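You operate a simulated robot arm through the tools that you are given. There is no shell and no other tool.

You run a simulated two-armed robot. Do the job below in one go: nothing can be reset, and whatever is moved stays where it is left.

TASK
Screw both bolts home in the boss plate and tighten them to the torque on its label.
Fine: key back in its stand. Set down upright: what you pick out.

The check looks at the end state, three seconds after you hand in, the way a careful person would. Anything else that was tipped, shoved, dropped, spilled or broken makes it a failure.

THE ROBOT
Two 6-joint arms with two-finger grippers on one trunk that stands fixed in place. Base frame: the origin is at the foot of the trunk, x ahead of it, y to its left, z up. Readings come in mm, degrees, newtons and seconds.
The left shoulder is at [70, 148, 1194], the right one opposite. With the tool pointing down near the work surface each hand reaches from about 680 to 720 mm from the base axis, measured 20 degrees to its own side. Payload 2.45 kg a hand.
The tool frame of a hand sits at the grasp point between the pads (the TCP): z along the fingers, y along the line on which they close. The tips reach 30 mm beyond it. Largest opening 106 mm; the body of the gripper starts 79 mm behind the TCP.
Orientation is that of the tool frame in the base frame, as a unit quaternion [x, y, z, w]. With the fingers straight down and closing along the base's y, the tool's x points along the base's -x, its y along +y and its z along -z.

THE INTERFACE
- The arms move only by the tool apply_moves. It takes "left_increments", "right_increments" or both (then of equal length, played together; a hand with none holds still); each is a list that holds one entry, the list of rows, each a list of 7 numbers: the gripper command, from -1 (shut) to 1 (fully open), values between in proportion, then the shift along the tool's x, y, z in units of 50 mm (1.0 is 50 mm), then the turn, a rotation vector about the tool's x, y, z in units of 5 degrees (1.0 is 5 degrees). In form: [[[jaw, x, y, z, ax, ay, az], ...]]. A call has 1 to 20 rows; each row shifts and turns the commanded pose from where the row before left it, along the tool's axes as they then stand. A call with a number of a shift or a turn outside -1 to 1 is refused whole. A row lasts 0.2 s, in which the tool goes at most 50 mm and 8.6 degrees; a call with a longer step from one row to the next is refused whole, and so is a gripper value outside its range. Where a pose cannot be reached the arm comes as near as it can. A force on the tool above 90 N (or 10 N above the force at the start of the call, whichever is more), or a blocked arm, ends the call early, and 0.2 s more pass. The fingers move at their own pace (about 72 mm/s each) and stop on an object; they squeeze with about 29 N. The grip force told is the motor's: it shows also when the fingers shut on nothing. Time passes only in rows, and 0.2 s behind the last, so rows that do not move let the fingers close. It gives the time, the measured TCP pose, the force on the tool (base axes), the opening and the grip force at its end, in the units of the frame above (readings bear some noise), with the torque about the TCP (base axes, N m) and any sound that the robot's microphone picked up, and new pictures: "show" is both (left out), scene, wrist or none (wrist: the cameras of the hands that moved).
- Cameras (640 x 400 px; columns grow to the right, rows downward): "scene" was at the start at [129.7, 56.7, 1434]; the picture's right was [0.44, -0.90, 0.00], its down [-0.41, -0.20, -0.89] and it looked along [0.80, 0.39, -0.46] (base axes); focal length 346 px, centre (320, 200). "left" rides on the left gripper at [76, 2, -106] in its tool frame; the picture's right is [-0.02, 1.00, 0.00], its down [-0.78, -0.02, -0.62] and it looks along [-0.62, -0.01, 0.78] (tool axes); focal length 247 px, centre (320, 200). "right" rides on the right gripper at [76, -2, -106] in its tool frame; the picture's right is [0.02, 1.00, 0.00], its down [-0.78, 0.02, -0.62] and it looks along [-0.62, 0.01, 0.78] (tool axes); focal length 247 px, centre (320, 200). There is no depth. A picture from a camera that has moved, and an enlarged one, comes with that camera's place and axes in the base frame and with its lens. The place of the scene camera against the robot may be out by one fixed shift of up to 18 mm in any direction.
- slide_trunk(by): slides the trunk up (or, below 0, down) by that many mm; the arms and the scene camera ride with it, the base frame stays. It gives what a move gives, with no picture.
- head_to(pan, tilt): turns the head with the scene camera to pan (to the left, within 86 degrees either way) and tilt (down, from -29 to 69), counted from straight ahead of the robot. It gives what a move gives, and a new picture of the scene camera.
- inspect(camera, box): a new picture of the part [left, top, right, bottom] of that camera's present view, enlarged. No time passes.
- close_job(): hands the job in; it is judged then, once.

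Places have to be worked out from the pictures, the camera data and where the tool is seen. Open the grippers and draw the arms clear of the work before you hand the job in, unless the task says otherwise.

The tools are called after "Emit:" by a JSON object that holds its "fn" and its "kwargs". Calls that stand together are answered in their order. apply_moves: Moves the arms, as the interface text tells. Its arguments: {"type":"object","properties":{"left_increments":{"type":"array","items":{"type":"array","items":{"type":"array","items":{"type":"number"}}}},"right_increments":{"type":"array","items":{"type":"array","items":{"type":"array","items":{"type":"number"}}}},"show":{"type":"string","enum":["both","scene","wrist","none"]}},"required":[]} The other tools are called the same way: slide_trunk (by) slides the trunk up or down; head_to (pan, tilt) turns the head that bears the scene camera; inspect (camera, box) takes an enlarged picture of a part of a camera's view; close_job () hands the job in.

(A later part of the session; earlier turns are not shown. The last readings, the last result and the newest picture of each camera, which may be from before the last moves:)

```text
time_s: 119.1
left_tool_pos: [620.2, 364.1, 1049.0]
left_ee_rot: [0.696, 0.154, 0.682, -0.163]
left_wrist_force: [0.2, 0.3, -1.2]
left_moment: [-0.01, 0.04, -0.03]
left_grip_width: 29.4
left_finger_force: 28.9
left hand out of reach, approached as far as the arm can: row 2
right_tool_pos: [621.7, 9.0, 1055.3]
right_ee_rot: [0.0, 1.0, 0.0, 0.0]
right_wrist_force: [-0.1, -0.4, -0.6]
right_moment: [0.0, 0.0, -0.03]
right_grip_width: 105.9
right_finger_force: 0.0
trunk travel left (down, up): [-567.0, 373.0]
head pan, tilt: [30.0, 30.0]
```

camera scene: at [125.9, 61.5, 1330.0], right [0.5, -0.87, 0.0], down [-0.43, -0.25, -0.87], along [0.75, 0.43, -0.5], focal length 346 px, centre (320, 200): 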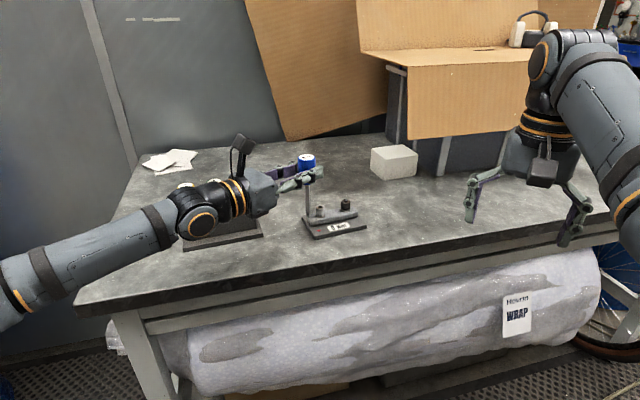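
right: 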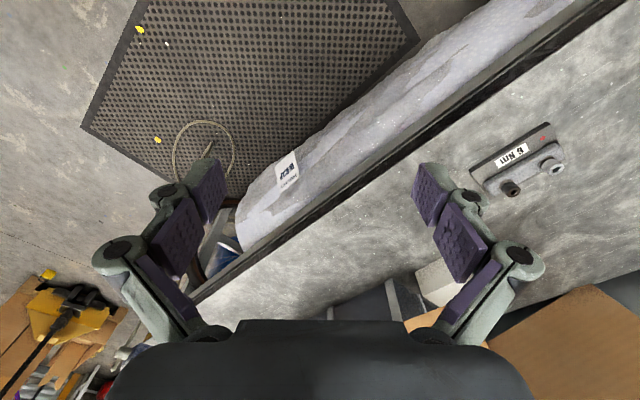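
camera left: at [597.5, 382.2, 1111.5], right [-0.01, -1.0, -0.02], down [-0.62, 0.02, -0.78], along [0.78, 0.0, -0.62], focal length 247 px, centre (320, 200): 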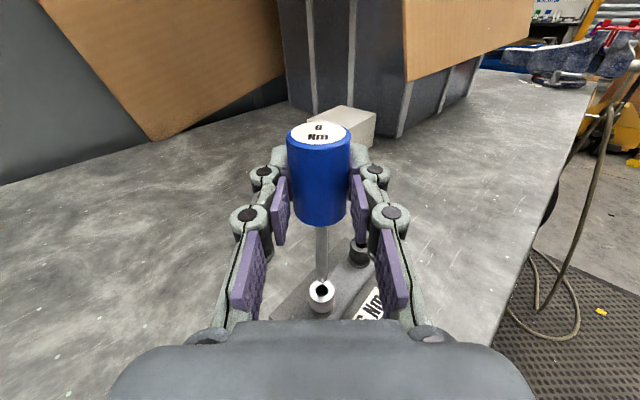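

The usable swing is about azimuth 10–75°. Before many strokes I want to measure how hard the plate is to slide, since it was dragged ~31 mm and should go back to its place anyway. I return above the silver bolt at azimuth 60°.

Emit:
{"fn": "apply_moves", "kwargs": {"left_increments": [[[-1, 0, 0, 0, 0, 0.187, -0.193], [-1, 0, 0.103, 0.334, 0, 0, 0], [-1, 0, 0.103, 0.334, 0, 0, 0], [-1, 0, 0.103, 0.334, 0, 0, 0], [-1, 0, 0.103, 0.334, 0, 0, 0], [-1, 0, 0.103, 0.334, 0, 0, 0], [-1, 0, 0.015, 0, 0.974, 0, 0], [-1, 0, 0.015, 0, 0.974, 0, 0], [-1, 0, 0.015, 0, 0.974, 0, 0], [-1, 0, 0.015, 0, 0.974, 0, 0], [-1, 0, 0.015, 0, 0.974, 0, 0], [-1, 0, 0.015, 0, 0.974, 0, 0], [-1, 0, 0.015, 0, 0.974, 0, 0], [-1, 0, 0, 0, 0, 0, 0]]], "show": "none"}}

Emit:
{"fn": "inspect", "kwargs": {"camera": "left", "box": [270, 240, 370, 320]}}

Emit:
{"fn": "inspect", "kwargs": {"camera": "scene", "box": [305, 185, 337, 217]}}

```text
time_s: 122.1
left_tool_pos: [711.8, 373.7, 1049.3]
left_ee_rot: [0.613, 0.353, 0.613, -0.353]
left_wrist_force: [0.1, -0.3, -0.8]
left_moment: [-0.02, -0.01, 0.02]
left_grip_width: 29.5
left_finger_force: 29.0
right_tool_pos: [622.7, 8.0, 1055.0]
right_ee_rot: [0.0, 1.0, -0.001, 0.0]
right_wrist_force: [-0.6, -0.6, 0.2]
right_moment: [0.03, -0.01, -0.01]
right_grip_width: 106.0
right_finger_force: 0.1
trunk travel left (down, up): [-567.0, 373.0]
head pan, tilt: [30.0, 30.0]
```

```text
5.00 times, centred on (320, 280) of left
camera zoom: at [658.6, 281.3, 1125.4], right [0.87, -0.5, -0.02], down [-0.33, -0.53, -0.78], along [0.38, 0.69, -0.62], focal length 1235 px, centre (320, -200)
```

zoom: 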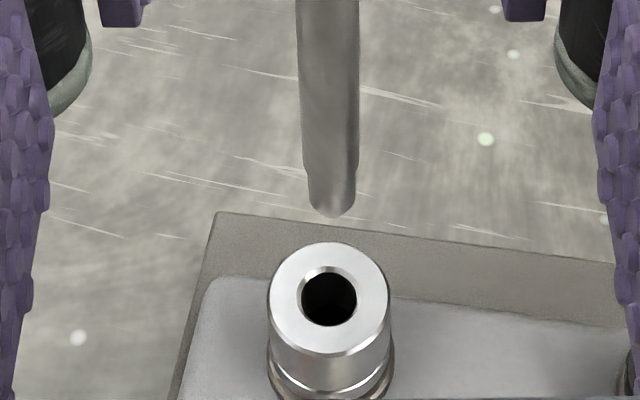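

```text
12.50 times, centred on (321, 201) of scene
camera zoom: at [125.8, 62.2, 1330.0], right [0.5, -0.87, 0.0], down [-0.43, -0.25, -0.87], along [0.75, 0.43, -0.5], focal length 4328 px, centre (308, 188)
```

zoom: 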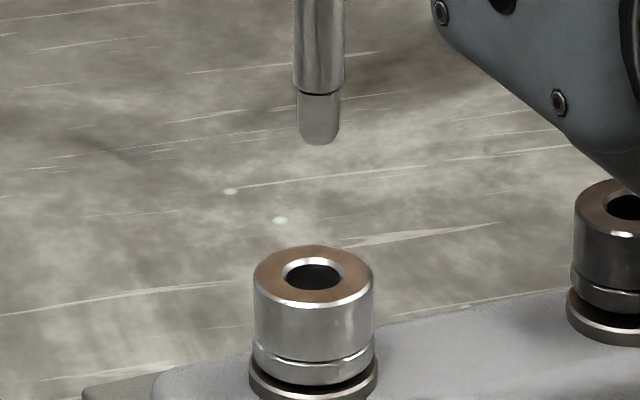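

Aligned (≈0.5 mm). I lower ~38.5 mm to seat in the socket at this azimuth.

Emit:
{"fn": "apply_moves", "kwargs": {"left_increments": [[[-1, -0.07, -0.008, 0, 0, 0, 0], [-1, -0.07, 0, 0, 0, 0, 0], [-1, -0.07, 0, 0, 0, 0, 0], [-1, -0.07, 0, 0, 0, 0, 0], [-1, -0.07, 0, 0, 0, 0, 0], [-1, -0.07, 0, 0, 0, 0, 0], [-1, -0.07, 0, 0, 0, 0, 0], [-1, -0.07, 0, 0, 0, 0, 0], [-1, -0.05, 0, 0, 0, 0, 0], [-1, -0.05, 0, 0, 0, 0, 0], [-1, -0.05, 0, 0, 0, 0, 0], [-1, -0.05, 0, 0, 0, 0, 0], [-1, 0, 0, 0, 0, 0, 0]]], "show": "none"}}

Emit:
{"fn": "inspect", "kwargs": {"camera": "scene", "box": [312, 198, 332, 218]}}

```text
time_s: 124.9
left_tool_pos: [711.4, 374.6, 1013.3]
left_ee_rot: [0.612, 0.353, 0.612, -0.354]
left_wrist_force: [-3.0, 0.0, 0.1]
left_moment: [0.02, 0.23, 0.03]
left_grip_width: 29.2
left_finger_force: 28.8
right_tool_pos: [621.1, 8.7, 1054.2]
right_ee_rot: [0.001, 1.0, 0.001, 0.0]
right_wrist_force: [0.6, 0.3, 0.7]
right_moment: [-0.01, 0.0, 0.01]
right_grip_width: 105.9
right_finger_force: 0.1
trunk travel left (down, up): [-567.0, 373.0]
head pan, tilt: [30.0, 30.0]
```

```text
16.00 times, centred on (322, 208) of scene
camera zoom: at [125.3, 61.7, 1330.1], right [0.5, -0.87, 0.0], down [-0.43, -0.25, -0.87], along [0.75, 0.43, -0.5], focal length 5540 px, centre (288, 72)
```

zoom: 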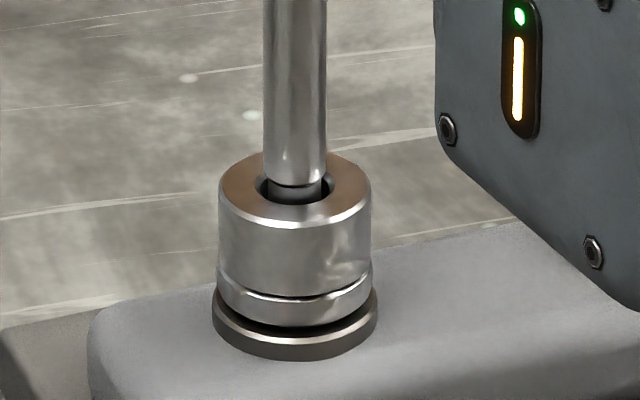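

The bit is in the socket. Drag test: pull 5 mm back toward the original place and read the side force while it slides.

Emit:
{"fn": "apply_moves", "kwargs": {"left_increments": [[[-1, 0, 0.0245, 0.0226, 0, 0, 0], [-1, 0, 0.0245, 0.0226, 0, 0, 0], [-1, 0, 0.0245, 0.0226, 0, 0, 0]]], "show": "none"}}

Emit:
{"fn": "apply_moves", "kwargs": {"left_increments": [[[-1, 0, 0.0245, 0.0226, 0, 0, 0], [-1, 0, 0.0245, 0.0226, 0, 0, 0], [-1, 0, 0.0245, 0.0226, 0, 0, 0]]], "show": "none"}}

Emit:
{"fn": "inspect", "kwargs": {"camera": "scene", "box": [300, 185, 370, 245]}}

```text
time_s: 125.7
left_tool_pos: [714.3, 376.4, 1013.4]
left_ee_rot: [0.612, 0.353, 0.612, -0.355]
left_wrist_force: [-7.4, -0.6, -1.0]
left_moment: [0.08, 0.38, 0.07]
left_grip_width: 29.0
left_finger_force: 29.6
right_tool_pos: [620.1, 9.2, 1055.1]
right_ee_rot: [-0.001, 1.0, 0.0, 0.0]
right_wrist_force: [0.8, -1.1, 0.5]
right_moment: [-0.01, 0.01, -0.03]
right_grip_width: 105.7
right_finger_force: 0.0
trunk travel left (down, up): [-567.0, 373.0]
head pan, tilt: [30.0, 30.0]
```

```text
time_s: 126.5
left_tool_pos: [720.1, 374.3, 1013.1]
left_ee_rot: [0.612, 0.354, 0.612, -0.354]
left_wrist_force: [-7.1, 0.7, -0.9]
left_moment: [0.16, 0.22, 0.04]
left_grip_width: 29.5
left_finger_force: 28.6
right_tool_pos: [620.6, 8.8, 1055.4]
right_ee_rot: [-0.001, 1.0, 0.001, 0.0]
right_wrist_force: [0.0, -0.8, -0.3]
right_moment: [-0.02, 0.0, -0.01]
right_grip_width: 105.8
right_finger_force: 0.0
trunk travel left (down, up): [-567.0, 373.0]
head pan, tilt: [30.0, 30.0]
```

```text
6.67 times, centred on (335, 215) of scene
camera zoom: at [124.5, 61.9, 1330.2], right [0.5, -0.87, 0.0], down [-0.43, -0.25, -0.87], along [0.75, 0.43, -0.5], focal length 2309 px, centre (220, 100)
```

zoom: 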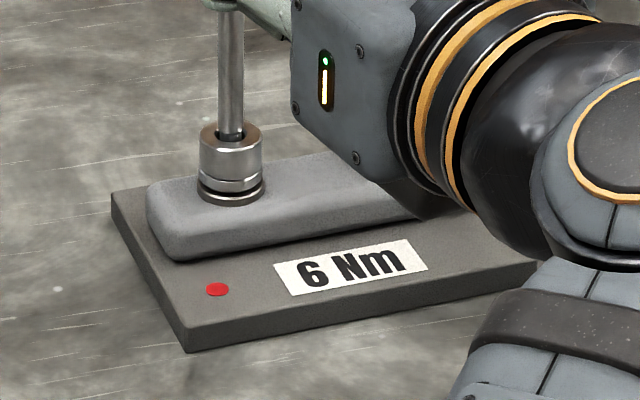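

Sliding takes only ≈7 N, so the plate is light and loose: running the bolts down is fine, but the final 6 N·m will need the right hand as a stop. My swing is also limited by the horizontal grip (hand lining up with forearm), so I'll put the key back, and re-grip it with the hand pitched ~30° down. First lift clear.

Emit:
{"fn": "apply_moves", "kwargs": {"left_increments": [[[-1, 0.1, 0, 0, 0, 0, 0], [-1, 0.2, 0, 0, 0, 0, 0], [-1, 0.2, 0, 0, 0, 0, 0], [-1, 0.2, 0, 0, 0, 0, 0], [-1, 0.2, 0, 0, 0, 0, 0], [-1, 0.2, 0, 0, 0, 0, 0], [-1, 0, 0, 0, -0.72, 0, 0], [-1, 0, 0, 0, -0.72, 0, 0], [-1, 0, 0, 0, -0.72, 0, 0], [-1, 0, -0.437, 0.071, 0, 0, 0], [-1, 0, -0.437, 0.071, 0, 0, 0], [-1, 0, -0.437, 0.071, 0, 0, 0], [-1, 0, -0.437, 0.071, 0, 0, 0], [-1, 0, -0.437, 0.071, 0, 0, 0], [-1, 0, -0.437, 0.071, 0, 0, 0], [-1, 0, -0.437, 0.071, 0, 0, 0], [-1, 0, -0.437, 0.071, 0, 0, 0], [-1, 0, 0, 0, 0, 0, 0]]]}}

Emit:
{"fn": "inspect", "kwargs": {"camera": "scene", "box": [300, 190, 372, 250]}}

Emit:
{"fn": "inspect", "kwargs": {"camera": "left", "box": [250, 230, 390, 330]}}

```text
time_s: 130.3
left_tool_pos: [605.2, 509.2, 1065.6]
left_ee_rot: [0.644, 0.294, 0.642, -0.295]
left_wrist_force: [0.5, -0.6, -1.4]
left_moment: [0.02, -0.03, 0.0]
left_grip_width: 29.5
left_finger_force: 29.1
right_tool_pos: [621.7, 8.3, 1054.0]
right_ee_rot: [0.0, 1.0, -0.001, 0.0]
right_wrist_force: [-0.1, 0.4, 0.3]
right_moment: [0.02, 0.02, 0.05]
right_grip_width: 106.1
right_finger_force: 0.0
trunk travel left (down, up): [-567.0, 373.0]
head pan, tilt: [30.0, 30.0]
camera scene: at [126.5, 61.4, 1330.0], right [0.5, -0.87, 0.0], down [-0.43, -0.25, -0.87], along [0.75, 0.43, -0.5], focal length 346 px, centre (320, 200)
camera left: at [536.6, 429.4, 1142.0], right [0.76, -0.65, -0.02], down [-0.42, -0.46, -0.78], along [0.5, 0.6, -0.62], focal length 247 px, centre (320, 200)
```

scene: 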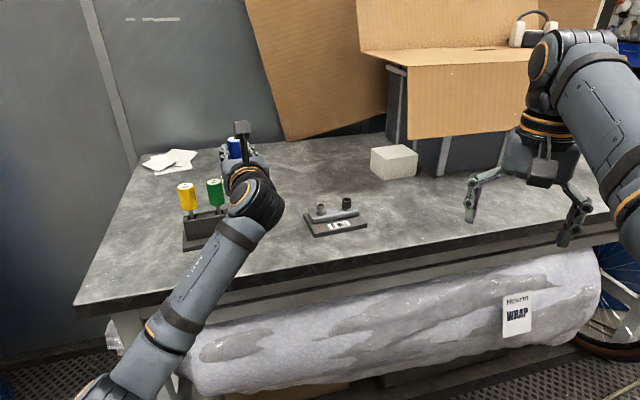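
left: 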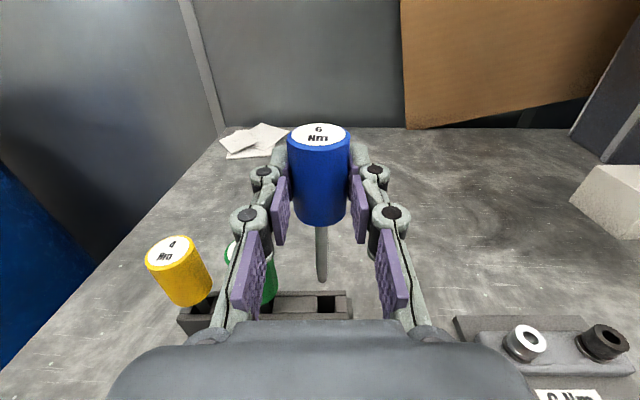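

```text
6.67 times, centred on (336, 220) of scene
camera zoom: at [126.5, 61.4, 1330.0], right [0.5, -0.87, 0.0], down [-0.43, -0.25, -0.87], along [0.75, 0.43, -0.5], focal length 2309 px, centre (213, 67)
```

zoom: 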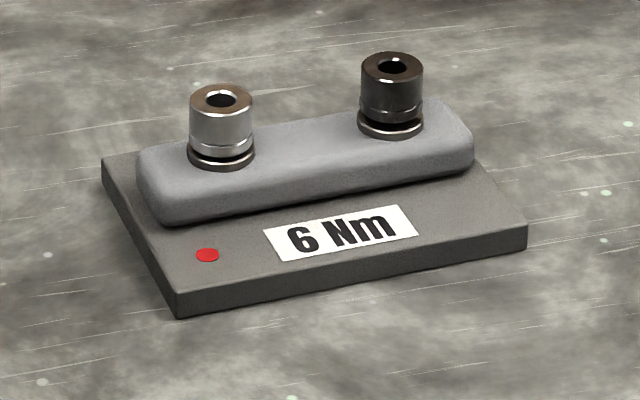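

```text
4.00 times, centred on (320, 280) of left
camera zoom: at [536.6, 429.4, 1142.0], right [0.76, -0.65, -0.02], down [-0.42, -0.46, -0.78], along [0.5, 0.6, -0.62], focal length 988 px, centre (320, -120)
```

zoom: 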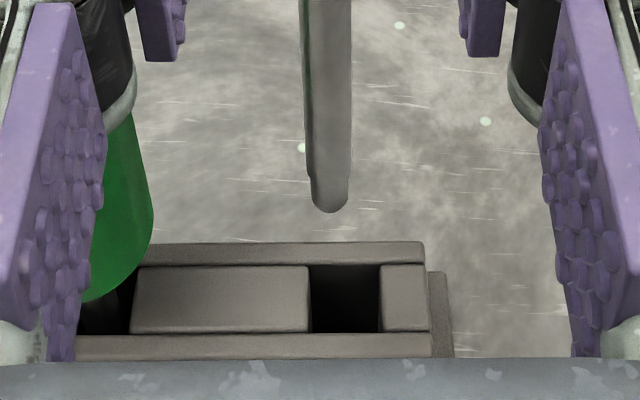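

The view matches the one right after I first lifted the key, so it is above its slot. I lower it 84 mm into the stand.

Emit:
{"fn": "apply_moves", "kwargs": {"left_increments": [[[-1, -0.14, 0, 0, 0, 0, 0], [-1, -0.14, 0, 0, 0, 0, 0], [-1, -0.14, 0, 0, 0, 0, 0], [-1, -0.14, 0, 0, 0, 0, 0], [-1, -0.14, 0, 0, 0, 0, 0], [-1, -0.14, 0, 0, 0, 0, 0], [-1, -0.14, 0, 0, 0, 0, 0], [-1, -0.14, 0, 0, 0, 0, 0], [-1, -0.14, 0, 0, 0, 0, 0], [-1, -0.14, 0, 0, 0, 0, 0], [-1, -0.14, 0, 0, 0, 0, 0], [-1, -0.12, 0, 0, 0, 0, 0], [-1, 0, 0, 0, 0, 0, 0]]]}}

```text
time_s: 133.1
left_tool_pos: [604.8, 511.5, 985.1]
left_ee_rot: [0.644, 0.294, 0.642, -0.295]
left_wrist_force: [0.4, -0.4, -1.3]
left_moment: [-0.03, -0.01, 0.01]
left_grip_width: 29.6
left_finger_force: 29.2
right_tool_pos: [622.3, 8.8, 1053.9]
right_ee_rot: [0.0, 1.0, 0.0, 0.0]
right_wrist_force: [-0.3, -0.2, 0.2]
right_moment: [0.01, -0.01, 0.0]
right_grip_width: 106.0
right_finger_force: 0.0
trunk travel left (down, up): [-567.0, 373.0]
head pan, tilt: [30.0, 30.0]
camera scene: at [126.1, 61.9, 1330.0], right [0.5, -0.87, 0.0], down [-0.43, -0.25, -0.87], along [0.75, 0.43, -0.5], focal length 346 px, centre (320, 200)
camera left: at [536.3, 430.5, 1060.0], right [0.76, -0.65, -0.02], down [-0.42, -0.46, -0.78], along [0.5, 0.6, -0.62], focal length 247 px, centre (320, 200)
```

scene: 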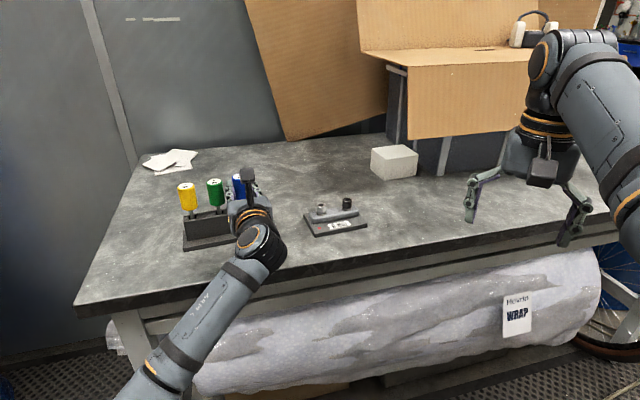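
left: 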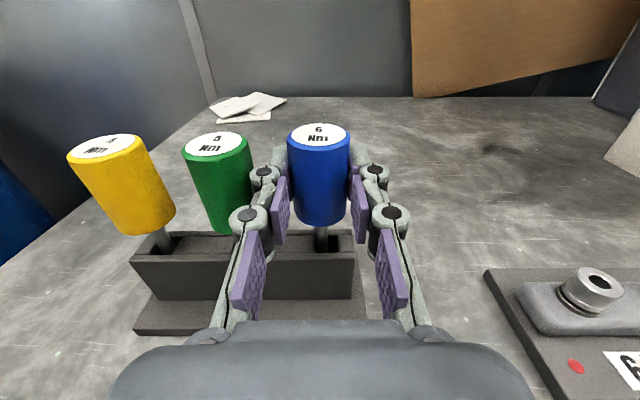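

The key is in its slot, about 4 mm above seat. Lower in 1 mm steps until it touches.

Emit:
{"fn": "apply_moves", "kwargs": {"left_increments": [[[-1, -0.02, 0, 0, 0, 0, 0], [-1, -0.02, 0, 0, 0, 0, 0], [-1, -0.02, 0, 0, 0, 0, 0], [-1, 0, 0, 0, 0, 0, 0]]], "show": "none"}}

```text
time_s: 134.1
left_tool_pos: [605.4, 511.4, 982.1]
left_ee_rot: [0.643, 0.295, 0.643, -0.295]
left_wrist_force: [0.9, 0.0, 0.8]
left_moment: [0.03, -0.08, 0.03]
left_grip_width: 29.4
left_finger_force: 28.6
right_tool_pos: [622.3, 7.9, 1054.0]
right_ee_rot: [0.0, 1.0, 0.0, 0.0]
right_wrist_force: [0.4, -0.1, 1.2]
right_moment: [-0.02, -0.01, 0.01]
right_grip_width: 105.8
right_finger_force: 0.1
trunk travel left (down, up): [-567.0, 373.0]
head pan, tilt: [30.0, 30.0]
```

Seated (slight contact). Open to 44 mm and back straight off ~90 mm.

Emit:
{"fn": "apply_moves", "kwargs": {"left_increments": [[[-0.17, 0, 0, 0, 0, 0, 0], [-0.17, 0, 0, 0, 0, 0, 0], [-0.17, 0, 0, 0, 0, 0, 0], [-0.17, 0, 0, -0.2, 0, 0, 0], [-0.17, 0, 0, -0.4, 0, 0, 0], [-0.17, 0, 0, -0.4, 0, 0, 0], [-0.17, 0, 0, -0.4, 0, 0, 0], [-0.17, 0, 0, -0.4, 0, 0, 0], [-0.17, 0, 0, 0, 0, 0, 0]]], "show": "wrist"}}

Emit:
{"fn": "inspect", "kwargs": {"camera": "left", "box": [140, 70, 360, 200]}}

```text
time_s: 136.1
left_tool_pos: [547.0, 444.4, 980.0]
left_ee_rot: [0.644, 0.294, 0.642, -0.295]
left_wrist_force: [0.6, -0.9, 0.7]
left_moment: [-0.02, 0.01, 0.03]
left_grip_width: 44.2
left_finger_force: 0.2
right_tool_pos: [622.6, 9.6, 1053.9]
right_ee_rot: [0.0, 1.0, 0.0, 0.001]
right_wrist_force: [0.5, 0.9, -0.3]
right_moment: [-0.01, -0.04, 0.0]
right_grip_width: 105.9
right_finger_force: 0.1
trunk travel left (down, up): [-567.0, 373.0]
head pan, tilt: [30.0, 30.0]
camera left: at [479.0, 363.3, 1055.9], right [0.76, -0.65, -0.02], down [-0.42, -0.46, -0.78], along [0.5, 0.6, -0.62], focal length 247 px, centre (320, 200)
```

left: 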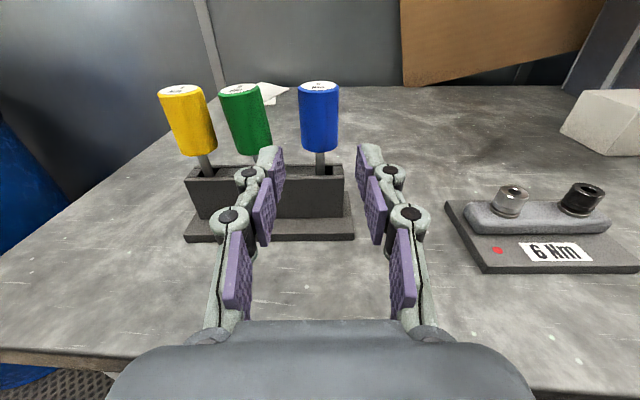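

```text
2.91 times, centred on (250, 135) of left
camera zoom: at [479.0, 363.3, 1055.9], right [0.76, -0.65, -0.02], down [-0.42, -0.46, -0.78], along [0.5, 0.6, -0.62], focal length 718 px, centre (524, 389)
```

zoom: 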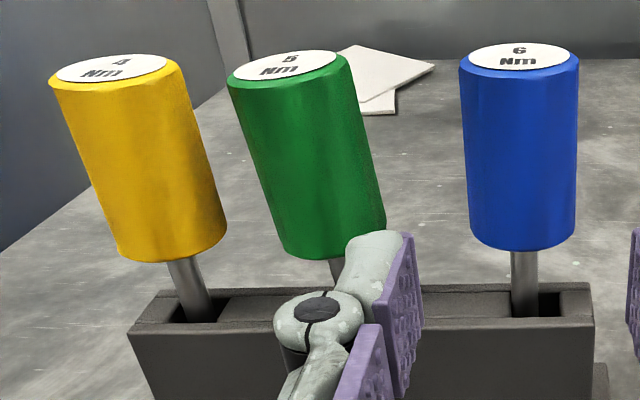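

The key stands properly in its slot at ≈(612.7, 519.8). I raise the hand 45 mm, pitch it 30° down and take a picture before approaching along the new axis.

Emit:
{"fn": "apply_moves", "kwargs": {"left_increments": [[[-0.17, 0.3, 0, 0.14, 0, 0, 0], [-0.17, 0.3, 0, 0.14, 0, 0, 0], [-0.17, 0.31, 0, 0.144, 0, 0, 0], [-0.17, 0, 0, 0, 0, -1, 0], [-0.17, 0, 0, 0, 0, -1, 0], [-0.17, 0, 0, 0, 0, -1, 0], [-0.17, 0, 0, 0, 0, -1, 0], [-0.17, 0, 0, 0, 0, -1, 0], [-0.17, 0, 0, 0, 0, -1, 0], [-0.17, 0, 0, 0, 0, 0, 0]]]}}

```text
time_s: 138.3
left_tool_pos: [560.5, 458.8, 1027.0]
left_ee_rot: [0.788, 0.361, 0.453, -0.208]
left_wrist_force: [0.1, 0.9, -0.5]
left_moment: [-0.01, -0.01, 0.02]
left_grip_width: 44.2
left_finger_force: 0.0
right_tool_pos: [621.7, 9.0, 1054.1]
right_ee_rot: [0.0, 1.0, 0.0, 0.001]
right_wrist_force: [-0.4, 0.4, -0.1]
right_moment: [0.03, 0.0, 0.0]
right_grip_width: 106.5
right_finger_force: 0.1
trunk travel left (down, up): [-567.0, 373.0]
head pan, tilt: [30.0, 30.0]
camera scene: at [125.7, 62.0, 1330.0], right [0.5, -0.87, 0.0], down [-0.43, -0.25, -0.87], along [0.75, 0.43, -0.5], focal length 346 px, centre (320, 200)
camera left: at [526.1, 418.0, 1145.2], right [0.75, -0.66, -0.02], down [-0.62, -0.69, -0.37], along [0.23, 0.29, -0.93], focal length 247 px, centre (320, 200)
```

scene: 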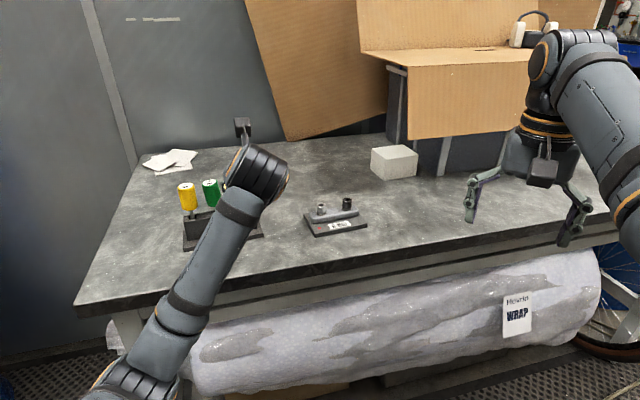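
left: 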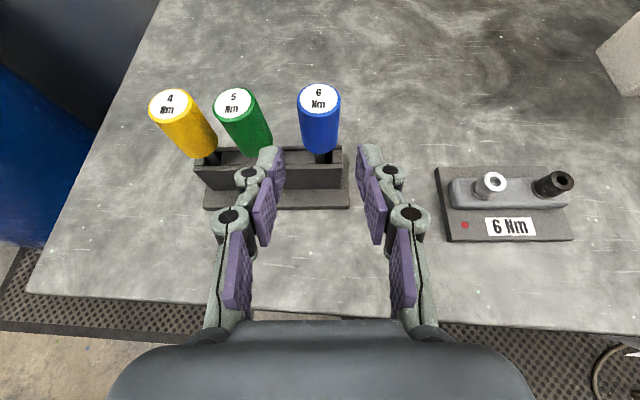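

Everything clear: handle centred between the fingers. Advance 82 mm along the pitched axis, then close.

Emit:
{"fn": "apply_moves", "kwargs": {"left_increments": [[[-0.17, 0, 0, 0.205, 0, 0, 0], [-0.17, 0, 0, 0.205, 0, 0, 0], [-0.17, 0, 0, 0.205, 0, 0, 0], [-0.17, 0, 0, 0.205, 0, 0, 0], [-0.17, 0, 0, 0.205, 0, 0, 0], [-0.17, 0, 0, 0.205, 0, 0, 0], [-0.17, 0, 0, 0.205, 0, 0, 0], [-0.17, 0, 0, 0.205, 0, 0, 0], [-0.17, 0, 0, 0, 0, 0, 0]]]}}

```text
time_s: 140.3
left_tool_pos: [607.3, 513.0, 985.7]
left_ee_rot: [0.788, 0.36, 0.454, -0.208]
left_wrist_force: [0.5, 0.1, -0.2]
left_moment: [0.03, 0.03, 0.01]
left_grip_width: 43.9
left_finger_force: 0.0
right_tool_pos: [620.2, 9.0, 1053.9]
right_ee_rot: [0.0, 1.0, 0.0, 0.0]
right_wrist_force: [0.5, 0.3, -0.2]
right_moment: [0.01, -0.04, 0.02]
right_grip_width: 106.1
right_finger_force: 0.1
trunk travel left (down, up): [-567.0, 373.0]
head pan, tilt: [30.0, 30.0]
camera scene: at [125.7, 61.8, 1330.0], right [0.5, -0.87, 0.0], down [-0.43, -0.25, -0.87], along [0.75, 0.43, -0.5], focal length 346 px, centre (320, 200)
camera left: at [572.5, 471.8, 1104.7], right [0.75, -0.66, -0.02], down [-0.62, -0.69, -0.37], along [0.23, 0.29, -0.93], focal length 247 px, centre (320, 200)
```

scene: 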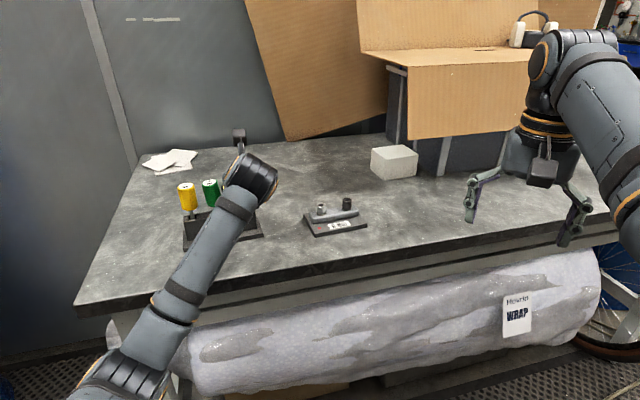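
left: 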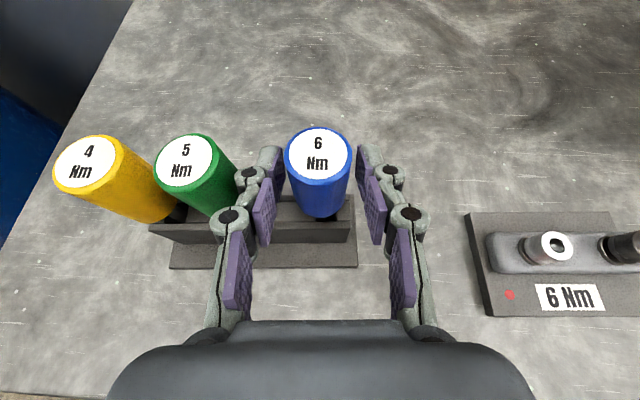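

The blue handle is between the outer pads again, clear of the green one. I close, then lift along base vertical (tool x·0.866 − z·0.5) by ~85 mm.

Emit:
{"fn": "apply_moves", "kwargs": {"left_increments": [[[-1, 0, 0, 0, 0, 0, 0], [-1, 0, 0, 0, 0, 0, 0], [-1, 0, 0, 0, 0, 0, 0], [-1, 0, 0, 0, 0, 0, 0], [-1, 0.147, 0, -0.085, 0, 0, 0], [-1, 0.147, 0, -0.085, 0, 0, 0], [-1, 0.147, 0, -0.085, 0, 0, 0], [-1, 0.147, 0, -0.085, 0, 0, 0], [-1, 0.147, 0, -0.085, 0, 0, 0], [-1, 0.147, 0, -0.085, 0, 0, 0], [-1, 0.147, 0, -0.085, 0, 0, 0], [-1, 0.147, 0, -0.085, 0, 0, 0], [-1, 0.147, 0, -0.085, 0, 0, 0], [-1, 0.147, 0, -0.085, 0, 0, 0], [-1, 0, 0, 0, 0, 0, 0]]]}}

Emit:
{"fn": "inspect", "kwargs": {"camera": "left", "box": [240, 110, 400, 290]}}

```text
time_s: 143.5
left_tool_pos: [607.1, 513.6, 1070.0]
left_ee_rot: [0.788, 0.361, 0.453, -0.208]
left_wrist_force: [0.0, 0.1, -1.2]
left_moment: [-0.01, -0.01, -0.03]
left_grip_width: 29.6
left_finger_force: 29.1
right_tool_pos: [622.0, 9.7, 1054.3]
right_ee_rot: [-0.001, 1.0, 0.0, 0.0]
right_wrist_force: [0.1, 0.5, 0.0]
right_moment: [0.01, -0.01, 0.0]
right_grip_width: 106.1
right_finger_force: 0.1
trunk travel left (down, up): [-567.0, 373.0]
head pan, tilt: [30.0, 30.0]
camera scene: at [126.0, 62.2, 1330.0], right [0.5, -0.87, 0.0], down [-0.43, -0.25, -0.87], along [0.75, 0.43, -0.5], focal length 346 px, centre (320, 200)
camera left: at [573.3, 472.2, 1187.8], right [0.75, -0.66, -0.02], down [-0.62, -0.69, -0.37], along [0.23, 0.29, -0.93], focal length 247 px, centre (320, 200)
```

scene: 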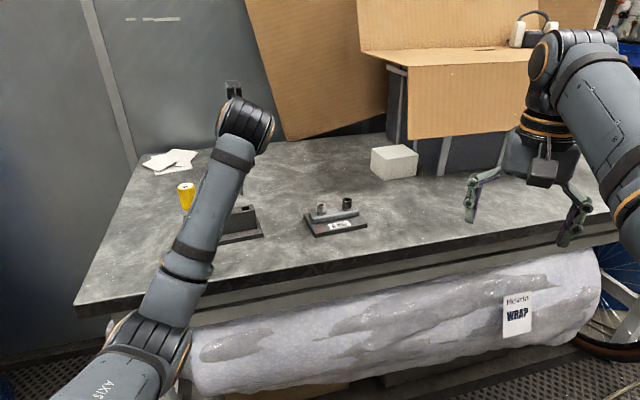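
left: 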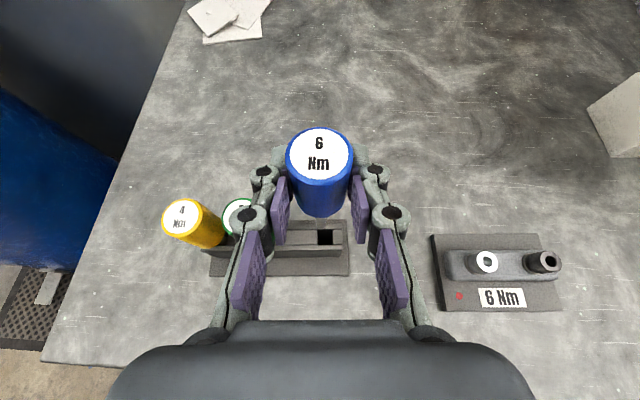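

```text
2.22 times, centred on (320, 200) of left
camera zoom: at [573.3, 472.2, 1187.8], right [0.75, -0.66, -0.02], down [-0.62, -0.69, -0.37], along [0.23, 0.29, -0.93], focal length 549 px, centre (320, 200)
```

zoom: 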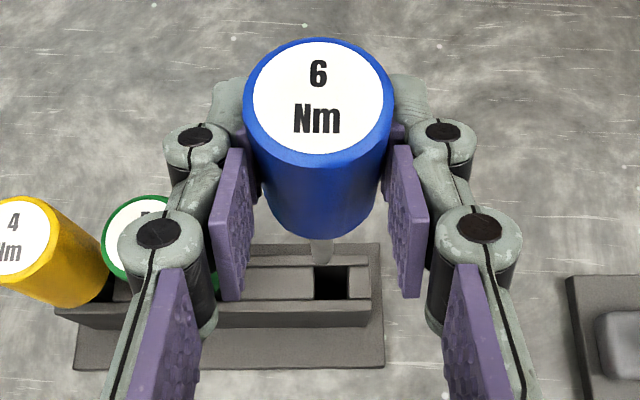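

The key is held again with the pitched hand and its tip is visible. By both cameras the silver bolt is now at ≈(724.5, 387), dark ≈(772, 347). I move to hover over the silver bolt at azimuth ≈49°, tip ~30 mm above.

Emit:
{"fn": "apply_moves", "kwargs": {"left_increments": [[[-1, -0.0575, 0.429, -0.05, 0, 0, 0], [-1, -0.0575, 0.429, -0.05, 0, 0, 0], [-1, -0.0575, 0.429, -0.05, 0, 0, 0], [-1, -0.0575, 0.429, -0.05, 0, 0, 0], [-1, -0.0575, 0.429, -0.05, 0, 0, 0], [-1, -0.0575, 0.429, -0.05, 0, 0, 0], [-1, -0.0575, 0.429, -0.05, 0, 0, 0], [-1, -0.0575, 0.429, -0.05, 0, 0, 0], [-1, 0, 0, 0, 0, 0, 0]]], "show": "scene"}}

Emit:
{"fn": "apply_moves", "kwargs": {"left_increments": [[[-1, 0, 0.0166, 0.0006, 0.866, 0, -0.5], [-1, 0, 0.0166, 0.0006, 0.866, 0, -0.5], [-1, 0, 0.0166, 0.0006, 0.866, 0, -0.5], [-1, 0, 0.0166, 0.0006, 0.866, 0, -0.5], [-1, 0, 0.0166, 0.0006, 0.866, 0, -0.5], [-1, 0, 0.0166, 0.0006, 0.866, 0, -0.5], [-1, 0, 0.0166, 0.0006, 0.866, 0, -0.5], [-1, 0, 0.0166, 0.0006, 0.866, 0, -0.5]]], "show": "scene"}}

```text
time_s: 145.5
left_tool_pos: [717.6, 379.7, 1059.2]
left_ee_rot: [0.788, 0.36, 0.454, -0.209]
left_wrist_force: [0.1, -0.3, -0.5]
left_moment: [-0.04, 0.03, -0.01]
left_grip_width: 29.3
left_finger_force: 29.0
right_tool_pos: [621.6, 9.2, 1055.0]
right_ee_rot: [0.0, 1.0, 0.0, 0.0]
right_wrist_force: [-0.1, 0.2, 0.4]
right_moment: [-0.01, 0.01, -0.01]
right_grip_width: 106.0
right_finger_force: 0.1
trunk travel left (down, up): [-567.0, 373.0]
head pan, tilt: [30.0, 30.0]
camera scene: at [125.8, 62.5, 1330.0], right [0.5, -0.87, 0.0], down [-0.43, -0.25, -0.87], along [0.75, 0.43, -0.5], focal length 346 px, centre (320, 200)
```

scene: 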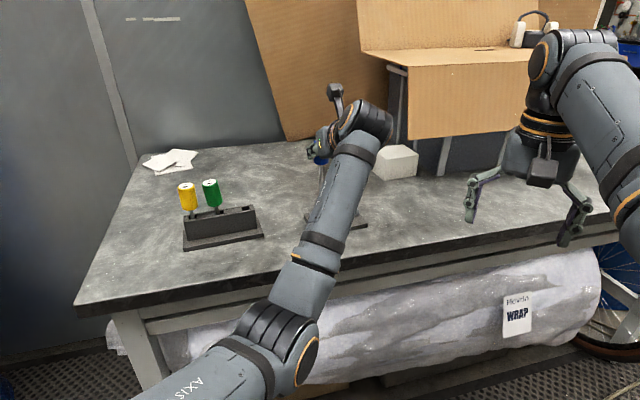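

```text
time_s: 147.3
left_tool_pos: [690.2, 377.0, 1051.4]
left_ee_rot: [0.617, 0.608, 0.355, -0.352]
left_wrist_force: [-0.1, 0.2, -1.9]
left_moment: [-0.05, 0.01, -0.02]
left_grip_width: 29.6
left_finger_force: 29.1
left hand out of reach, approached as far as the arm can: row 7, 8
right_tool_pos: [621.4, 9.9, 1054.4]
right_ee_rot: [0.0, 1.0, 0.0, -0.002]
right_wrist_force: [0.4, -0.2, 0.8]
right_moment: [0.05, 0.03, -0.01]
right_grip_width: 106.2
right_finger_force: 0.1
trunk travel left (down, up): [-567.0, 373.0]
head pan, tilt: [30.0, 30.0]
camera scene: at [126.4, 62.1, 1329.9], right [0.5, -0.87, 0.0], down [-0.43, -0.25, -0.87], along [0.75, 0.43, -0.5], focal length 346 px, centre (320, 200)
```

scene: 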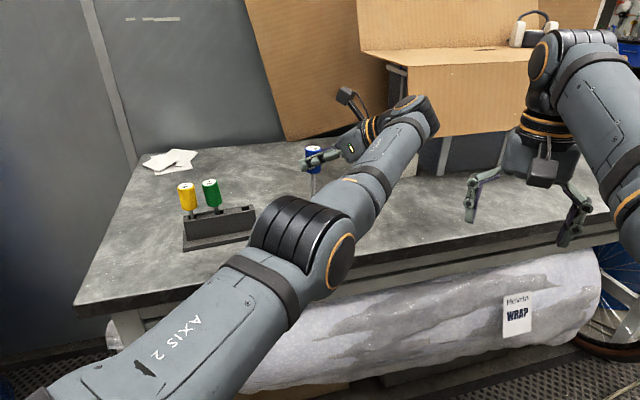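

The counter-clockwise limit is ≈azimuth 78°. I come back to ≈74°, re-centre over the bolt and sweep clockwise in the air to find the other limit.

Emit:
{"fn": "apply_moves", "kwargs": {"left_increments": [[[-1, 0, 0, 0, -0.866, 0, 0.5], [-1, 0, 0, 0, -0.866, 0, 0.5], [-1, 0, 0, 0, -0.866, 0, 0.5], [-1, 0.077, 0.202, 0.027, 0, 0, 0], [-1, 0.077, 0.202, 0.027, 0, 0, 0], [-1, 0.077, 0.202, 0.027, 0, 0, 0], [-1, 0, 0, 0, 0, 0, 0]]], "show": "none"}}

Emit:
{"fn": "apply_moves", "kwargs": {"left_increments": [[[-1, 0, -0.0166, 0.0006, -0.866, 0, 0.5], [-1, 0, -0.0166, 0.0006, -0.866, 0, 0.5], [-1, 0, -0.0166, 0.0006, -0.866, 0, 0.5], [-1, 0, -0.0166, 0.0006, -0.866, 0, 0.5], [-1, 0, -0.0166, 0.0006, -0.866, 0, 0.5], [-1, 0, -0.0166, 0.0006, -0.866, 0, 0.5], [-1, 0, -0.0166, 0.0006, -0.866, 0, 0.5], [-1, 0, -0.0166, 0.0006, -0.866, 0, 0.5], [-1, 0, -0.0166, 0.0006, -0.866, 0, 0.5], [-1, 0, -0.0166, 0.0006, -0.866, 0, 0.5], [-1, 0, -0.0166, 0.0006, -0.866, 0, 0.5], [-1, 0, -0.0166, 0.0006, -0.866, 0, 0.5], [-1, 0, -0.0166, 0.0006, -0.866, 0, 0.5], [-1, 0, -0.0166, 0.0006, -0.866, 0, 0.5], [-1, 0, -0.0166, 0.0006, -0.866, 0, 0.5], [-1, 0, -0.0166, 0.0006, -0.866, 0, 0.5], [-1, 0, -0.0166, 0.0006, -0.866, 0, 0.5], [-1, 0, -0.0166, 0.0006, -0.866, 0, 0.5], [-1, 0, -0.0166, 0.0006, -0.866, 0, 0.5], [-1, 0, -0.0166, 0.0006, -0.866, 0, 0.5]]], "show": "scene"}}

```text
time_s: 148.9
left_tool_pos: [723.4, 379.2, 1061.6]
left_ee_rot: [0.691, 0.522, 0.398, -0.302]
left_wrist_force: [-0.1, 0.1, -1.3]
left_moment: [-0.04, 0.03, 0.01]
left_grip_width: 29.8
left_finger_force: 29.2
right_tool_pos: [621.3, 10.1, 1053.4]
right_ee_rot: [-0.001, 1.0, 0.0, 0.0]
right_wrist_force: [-0.5, -0.3, -0.3]
right_moment: [-0.01, 0.03, -0.05]
right_grip_width: 105.6
right_finger_force: 0.1
trunk travel left (down, up): [-567.0, 373.0]
head pan, tilt: [30.0, 30.0]
```

```text
time_s: 153.1
left_tool_pos: [581.1, 342.5, 1032.7]
left_ee_rot: [0.853, -0.151, 0.492, 0.087]
left_wrist_force: [0.7, 0.9, -1.7]
left_moment: [0.0, 0.04, -0.01]
left_grip_width: 29.4
left_finger_force: 28.9
left hand out of reach, approached as far as the arm can: row 13, 14, 15, 16, 17, 18, 19, 20
right_tool_pos: [621.7, 10.0, 1054.4]
right_ee_rot: [0.001, 1.0, 0.0, -0.001]
right_wrist_force: [1.1, -0.1, -0.6]
right_moment: [-0.03, 0.02, -0.03]
right_grip_width: 106.0
right_finger_force: 0.1
trunk travel left (down, up): [-567.0, 373.0]
head pan, tilt: [30.0, 30.0]
camera scene: at [127.3, 62.4, 1329.8], right [0.5, -0.87, 0.0], down [-0.43, -0.25, -0.87], along [0.75, 0.43, -0.5], focal length 346 px, centre (320, 200)
```

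scene: 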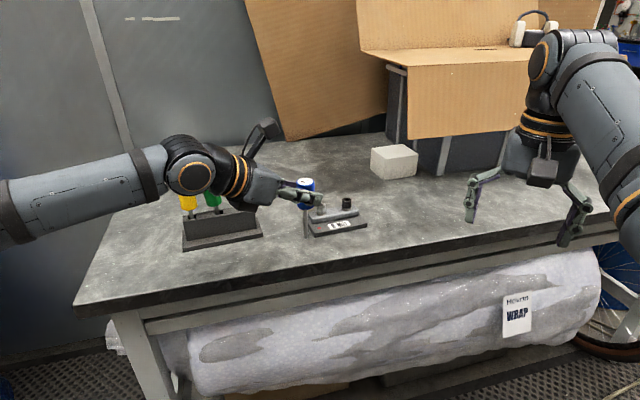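

Clockwise limit is ≈azimuth 14° (forearm-roll limit), so about 58° of stroke in this wrist branch. I go back: raise, rotate to azimuth ≈40°, then return over the bolt to do a few strokes and measure the real advance per turn.

Emit:
{"fn": "apply_moves", "kwargs": {"left_increments": [[[-1, 0.26, 0, -0.15, 0, 0, 0], [-1, 0.26, 0, -0.15, 0, 0, 0], [-1, 0, 0, 0, 0.866, 0, -0.5], [-1, 0, 0, 0, 0.866, 0, -0.5], [-1, 0, 0, 0, 0.866, 0, -0.5], [-1, 0, 0, 0, 0.866, 0, -0.5], [-1, 0, 0, 0, 0.866, 0, -0.5], [-1, 0, 0, 0, 0.866, 0, -0.5], [-1, 0, 0, 0, 0.866, 0, -0.5], [-1, 0, 0, 0, 0.866, 0, -0.5], [-1, 0, 0, 0, 0.866, 0, -0.5], [-1, 0, 0, 0, 0.866, 0, -0.5], [-1, 0, 0, 0, 0.866, 0, -0.5], [-1, 0, 0, 0, 0.866, 0, -0.5], [-1, 0, 0, 0, 0, 0, 0]]], "show": "none"}}

```text
time_s: 156.3
left_tool_pos: [534.0, 410.2, 1054.0]
left_ee_rot: [0.813, 0.295, 0.472, -0.171]
left_wrist_force: [-0.1, -0.1, -0.5]
left_moment: [-0.03, 0.0, 0.01]
left_grip_width: 29.4
left_finger_force: 28.7
left hand out of reach, approached as far as the arm can: row 2, 10, 11, 12, 13, 14
right_tool_pos: [621.5, 9.3, 1054.1]
right_ee_rot: [0.001, 1.0, 0.0, -0.001]
right_wrist_force: [-0.6, -0.3, 0.3]
right_moment: [0.01, 0.01, -0.02]
right_grip_width: 106.0
right_finger_force: 0.1
trunk travel left (down, up): [-567.0, 373.0]
head pan, tilt: [30.0, 30.0]
```

I extend the hand back out over the silver bolt at azimuth 40°.

Emit:
{"fn": "apply_moves", "kwargs": {"left_increments": [[[-1, 0.165, 0.3485, 0.2565, 0, 0, 0], [-1, 0.165, 0.3485, 0.2565, 0, 0, 0], [-1, 0.165, 0.3485, 0.2565, 0, 0, 0], [-1, 0.165, 0.3485, 0.2565, 0, 0, 0], [-1, 0.165, 0.3485, 0.2565, 0, 0, 0], [-1, 0.165, 0.3485, 0.2565, 0, 0, 0], [-1, 0.165, 0.3485, 0.2565, 0, 0, 0], [-1, 0.165, 0.3485, 0.2565, 0, 0, 0], [-1, 0, 0, 0, 0, 0, 0]]]}}

Emit:
{"fn": "inspect", "kwargs": {"camera": "left", "box": [270, 190, 370, 270]}}

Emit:
{"fn": "inspect", "kwargs": {"camera": "scene", "box": [300, 180, 350, 220]}}

```text
time_s: 158.3
left_tool_pos: [627.7, 483.7, 1045.6]
left_ee_rot: [0.814, 0.295, 0.471, -0.17]
left_wrist_force: [0.2, 0.5, -1.8]
left_moment: [0.02, -0.01, 0.01]
left_grip_width: 29.6
left_finger_force: 28.7
left hand out of reach, approached as far as the arm can: row 1, 2, 3, 4, 5, 6, 7, 8
right_tool_pos: [621.0, 8.5, 1055.8]
right_ee_rot: [0.0, 1.0, 0.0, 0.0]
right_wrist_force: [0.0, -0.6, 0.6]
right_moment: [0.03, -0.03, 0.01]
right_grip_width: 105.9
right_finger_force: 0.2
trunk travel left (down, up): [-567.0, 373.0]
head pan, tilt: [30.0, 30.0]
camera scene: at [125.7, 61.8, 1330.0], right [0.5, -0.87, 0.0], down [-0.43, -0.25, -0.87], along [0.75, 0.43, -0.5], focal length 346 px, centre (320, 200)
camera left: at [586.9, 449.9, 1163.7], right [0.63, -0.78, -0.02], down [-0.72, -0.58, -0.37], along [0.28, 0.25, -0.93], focal length 247 px, centre (320, 200)
```

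scene: 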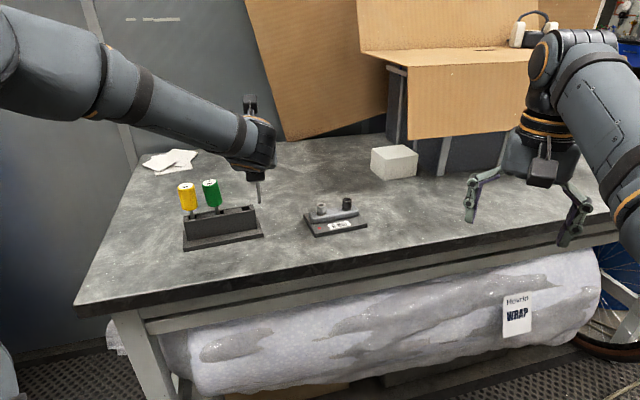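
left: 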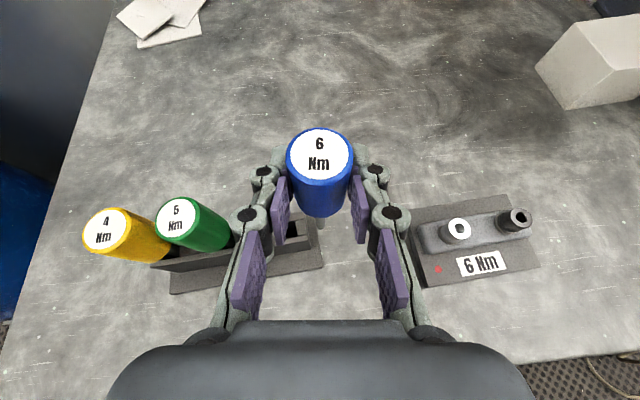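

```text
5.00 times, centred on (320, 230) of left
camera zoom: at [586.9, 449.9, 1163.7], right [0.63, -0.78, -0.02], down [-0.72, -0.58, -0.37], along [0.28, 0.25, -0.93], focal length 1235 px, centre (320, 50)
```

zoom: 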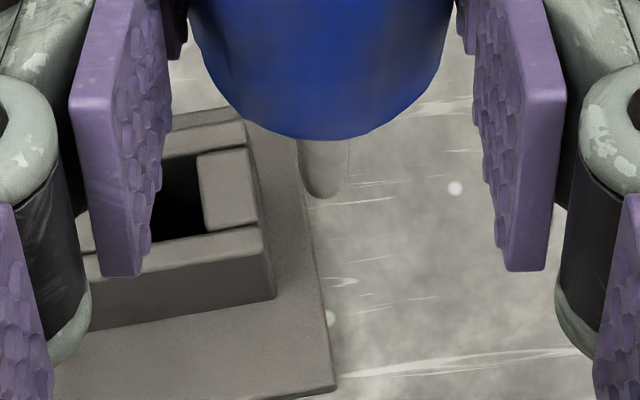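

```text
10.00 times, centred on (325, 200) of scene
camera zoom: at [125.7, 61.8, 1330.0], right [0.5, -0.87, 0.0], down [-0.43, -0.25, -0.87], along [0.75, 0.43, -0.5], focal length 3463 px, centre (270, 200)
```

zoom: 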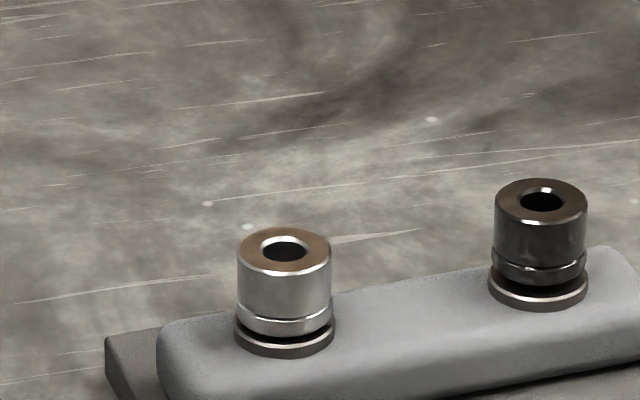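

The arm flipped back to the elbow-high posture while at the limit (TCP now near the stand end). The silver gap is visibly smaller than the dark one. I'll raise the trunk 100 mm for clearance, then redo the elbow-drop manoeuvre away from the keys.

Emit:
{"fn": "slide_trunk", "kwargs": {"by": 100}}

Emit:
{"fn": "apply_moves", "kwargs": {"left_increments": [[[-1, 0, -0.1, -0.2, -0.866, 0, 0.5], [-1, 0, -0.1, -0.2, -0.866, 0, 0.5], [-1, 0, -0.1, -0.2, -0.866, 0, 0.5], [-1, 0, -0.1, -0.2, -0.866, 0, 0.5], [-1, 0, -0.1, -0.2, -0.866, 0, 0.5], [-1, 0, -0.1, -0.2, -0.866, 0, 0.5], [-1, 0, 0, 0, -0.866, 0, 0.5], [-1, 0, 0, 0, -0.866, 0, 0.5], [-1, 0, 0, 0, 0, 0, 0]]], "show": "scene"}}

```text
time_s: 159.6
left_tool_pos: [628.5, 485.2, 1144.8]
left_ee_rot: [0.814, 0.295, 0.471, -0.17]
left_wrist_force: [-0.3, -0.5, -1.5]
left_moment: [-0.01, 0.0, -0.03]
left_grip_width: 29.5
left_finger_force: 29.2
right_tool_pos: [621.6, 8.8, 1154.2]
right_ee_rot: [-0.001, 1.0, 0.0, 0.0]
right_wrist_force: [0.7, -0.3, 0.5]
right_moment: [0.0, 0.02, 0.01]
right_grip_width: 106.0
right_finger_force: 0.0
trunk travel left (down, up): [-667.0, 273.0]
head pan, tilt: [30.0, 30.0]
```

```text
time_s: 161.6
left_tool_pos: [585.3, 424.5, 1181.4]
left_ee_rot: [0.866, -0.004, 0.501, 0.001]
left_wrist_force: [0.2, -0.7, -2.1]
left_moment: [-0.01, 0.01, 0.03]
left_grip_width: 29.4
left_finger_force: 29.2
left hand out of reach, approached as far as the arm can: row 5, 6, 7
right_tool_pos: [621.8, 8.0, 1154.6]
right_ee_rot: [0.0, 1.0, 0.001, 0.0]
right_wrist_force: [0.1, 0.2, 1.1]
right_moment: [0.03, -0.02, -0.03]
right_grip_width: 106.1
right_finger_force: 0.1
trunk travel left (down, up): [-667.0, 273.0]
head pan, tilt: [30.0, 30.0]
camera scene: at [125.9, 61.2, 1430.1], right [0.5, -0.87, 0.0], down [-0.43, -0.25, -0.87], along [0.75, 0.43, -0.5], focal length 346 px, centre (320, 200)
```

scene: 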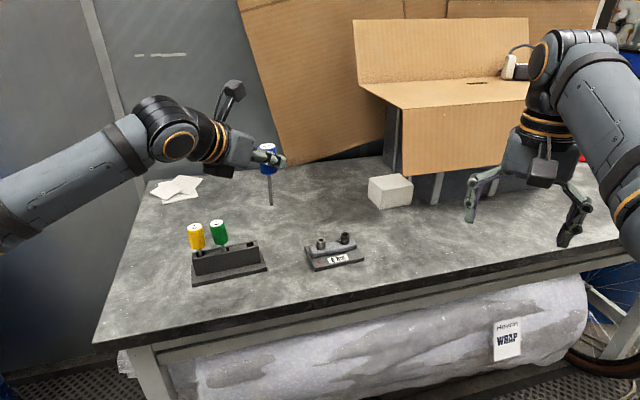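

Now at azimuth 0 with clearance. I shift back/left so the upper arm points out to the side, then descend 150 mm to drop the elbow (tip stays clear of stand and table).

Emit:
{"fn": "apply_moves", "kwargs": {"left_increments": [[[-1, -0.11, -0.42, -0.19, 0, 0, 0], [-1, -0.11, -0.42, -0.19, 0, 0, 0], [-1, -0.11, -0.42, -0.19, 0, 0, 0], [-1, -0.26, 0, 0.15, 0, 0, 0], [-1, -0.26, 0, 0.15, 0, 0, 0], [-1, -0.26, 0, 0.15, 0, 0, 0], [-1, -0.26, 0, 0.15, 0, 0, 0], [-1, -0.26, 0, 0.15, 0, 0, 0], [-1, -0.26, 0, 0.15, 0, 0, 0], [-1, -0.26, 0, 0.15, 0, 0, 0], [-1, -0.26, 0, 0.15, 0, 0, 0], [-1, -0.26, 0, 0.15, 0, 0, 0], [-1, -0.26, 0, 0.15, 0, 0, 0], [-1, 0, 0, 0, 0, 0, 0]]], "show": "scene"}}

```text
time_s: 164.6
left_tool_pos: [593.9, 406.1, 1026.2]
left_ee_rot: [0.866, -0.003, 0.501, 0.001]
left_wrist_force: [-0.2, 0.5, -1.2]
left_moment: [0.0, 0.05, 0.0]
left_grip_width: 29.5
left_finger_force: 28.9
left hand out of reach, approached as far as the arm can: row 1, 2, 3, 4, 5, 6, 8
right_tool_pos: [620.9, 9.3, 1155.0]
right_ee_rot: [-0.001, 1.0, 0.0, 0.0]
right_wrist_force: [0.5, 1.0, -0.6]
right_moment: [0.0, -0.02, 0.02]
right_grip_width: 106.1
right_finger_force: 0.1
trunk travel left (down, up): [-667.0, 273.0]
head pan, tilt: [30.0, 30.0]
camera scene: at [125.8, 62.1, 1430.0], right [0.5, -0.87, 0.0], down [-0.43, -0.25, -0.87], along [0.75, 0.43, -0.5], focal length 346 px, centre (320, 200)
```

scene: 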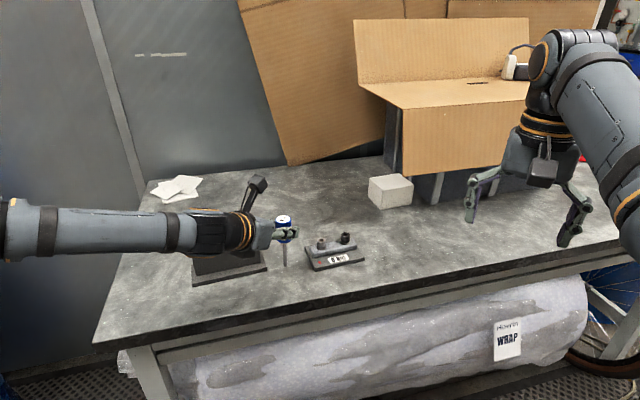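

The elbow is now dropping (forearm level). I rotate back to azimuth ≈45° while moving forward to about (650, 400).

Emit:
{"fn": "apply_moves", "kwargs": {"left_increments": [[[-1, 0.05, 0, 0.1, 0.866, 0, -0.5], [-1, 0.05, 0, 0.1, 0.866, 0, -0.5], [-1, 0.05, 0, 0.1, 0.866, 0, -0.5], [-1, 0.05, 0.05, 0.1, 0.866, 0, -0.5], [-1, 0.05, 0.05, 0.1, 0.866, 0, -0.5], [-1, 0.05, 0.1, 0.1, 0.866, 0, -0.5], [-1, 0.05, 0.1, 0.1, 0.866, 0, -0.5], [-1, 0.05, 0.1, 0.1, 0.866, 0, -0.5], [-1, 0.05, 0.1, 0.1, 0.866, 0, -0.5], [-1, 0, 0, 0, 0, 0, 0]]], "show": "scene"}}

```text
time_s: 166.8
left_tool_pos: [591.6, 468.3, 1033.4]
left_ee_rot: [0.799, 0.33, 0.464, -0.191]
left_wrist_force: [0.7, 1.8, -0.2]
left_moment: [0.03, 0.04, 0.01]
left_grip_width: 29.7
left_finger_force: 29.3
left hand out of reach, approached as far as the arm can: row 5, 6, 7, 8, 9
right_tool_pos: [621.3, 8.7, 1154.1]
right_ee_rot: [0.0, 1.0, 0.0, 0.0]
right_wrist_force: [-0.4, 0.2, -0.8]
right_moment: [0.03, -0.01, 0.03]
right_grip_width: 106.0
right_finger_force: 0.0
trunk travel left (down, up): [-667.0, 273.0]
head pan, tilt: [30.0, 30.0]
camera scene: at [126.2, 61.7, 1430.0], right [0.5, -0.87, 0.0], down [-0.43, -0.25, -0.87], along [0.75, 0.43, -0.5], focal length 346 px, centre (320, 200)
```

scene: 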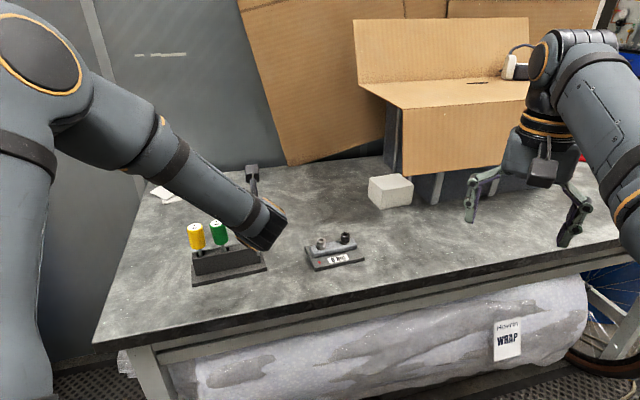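

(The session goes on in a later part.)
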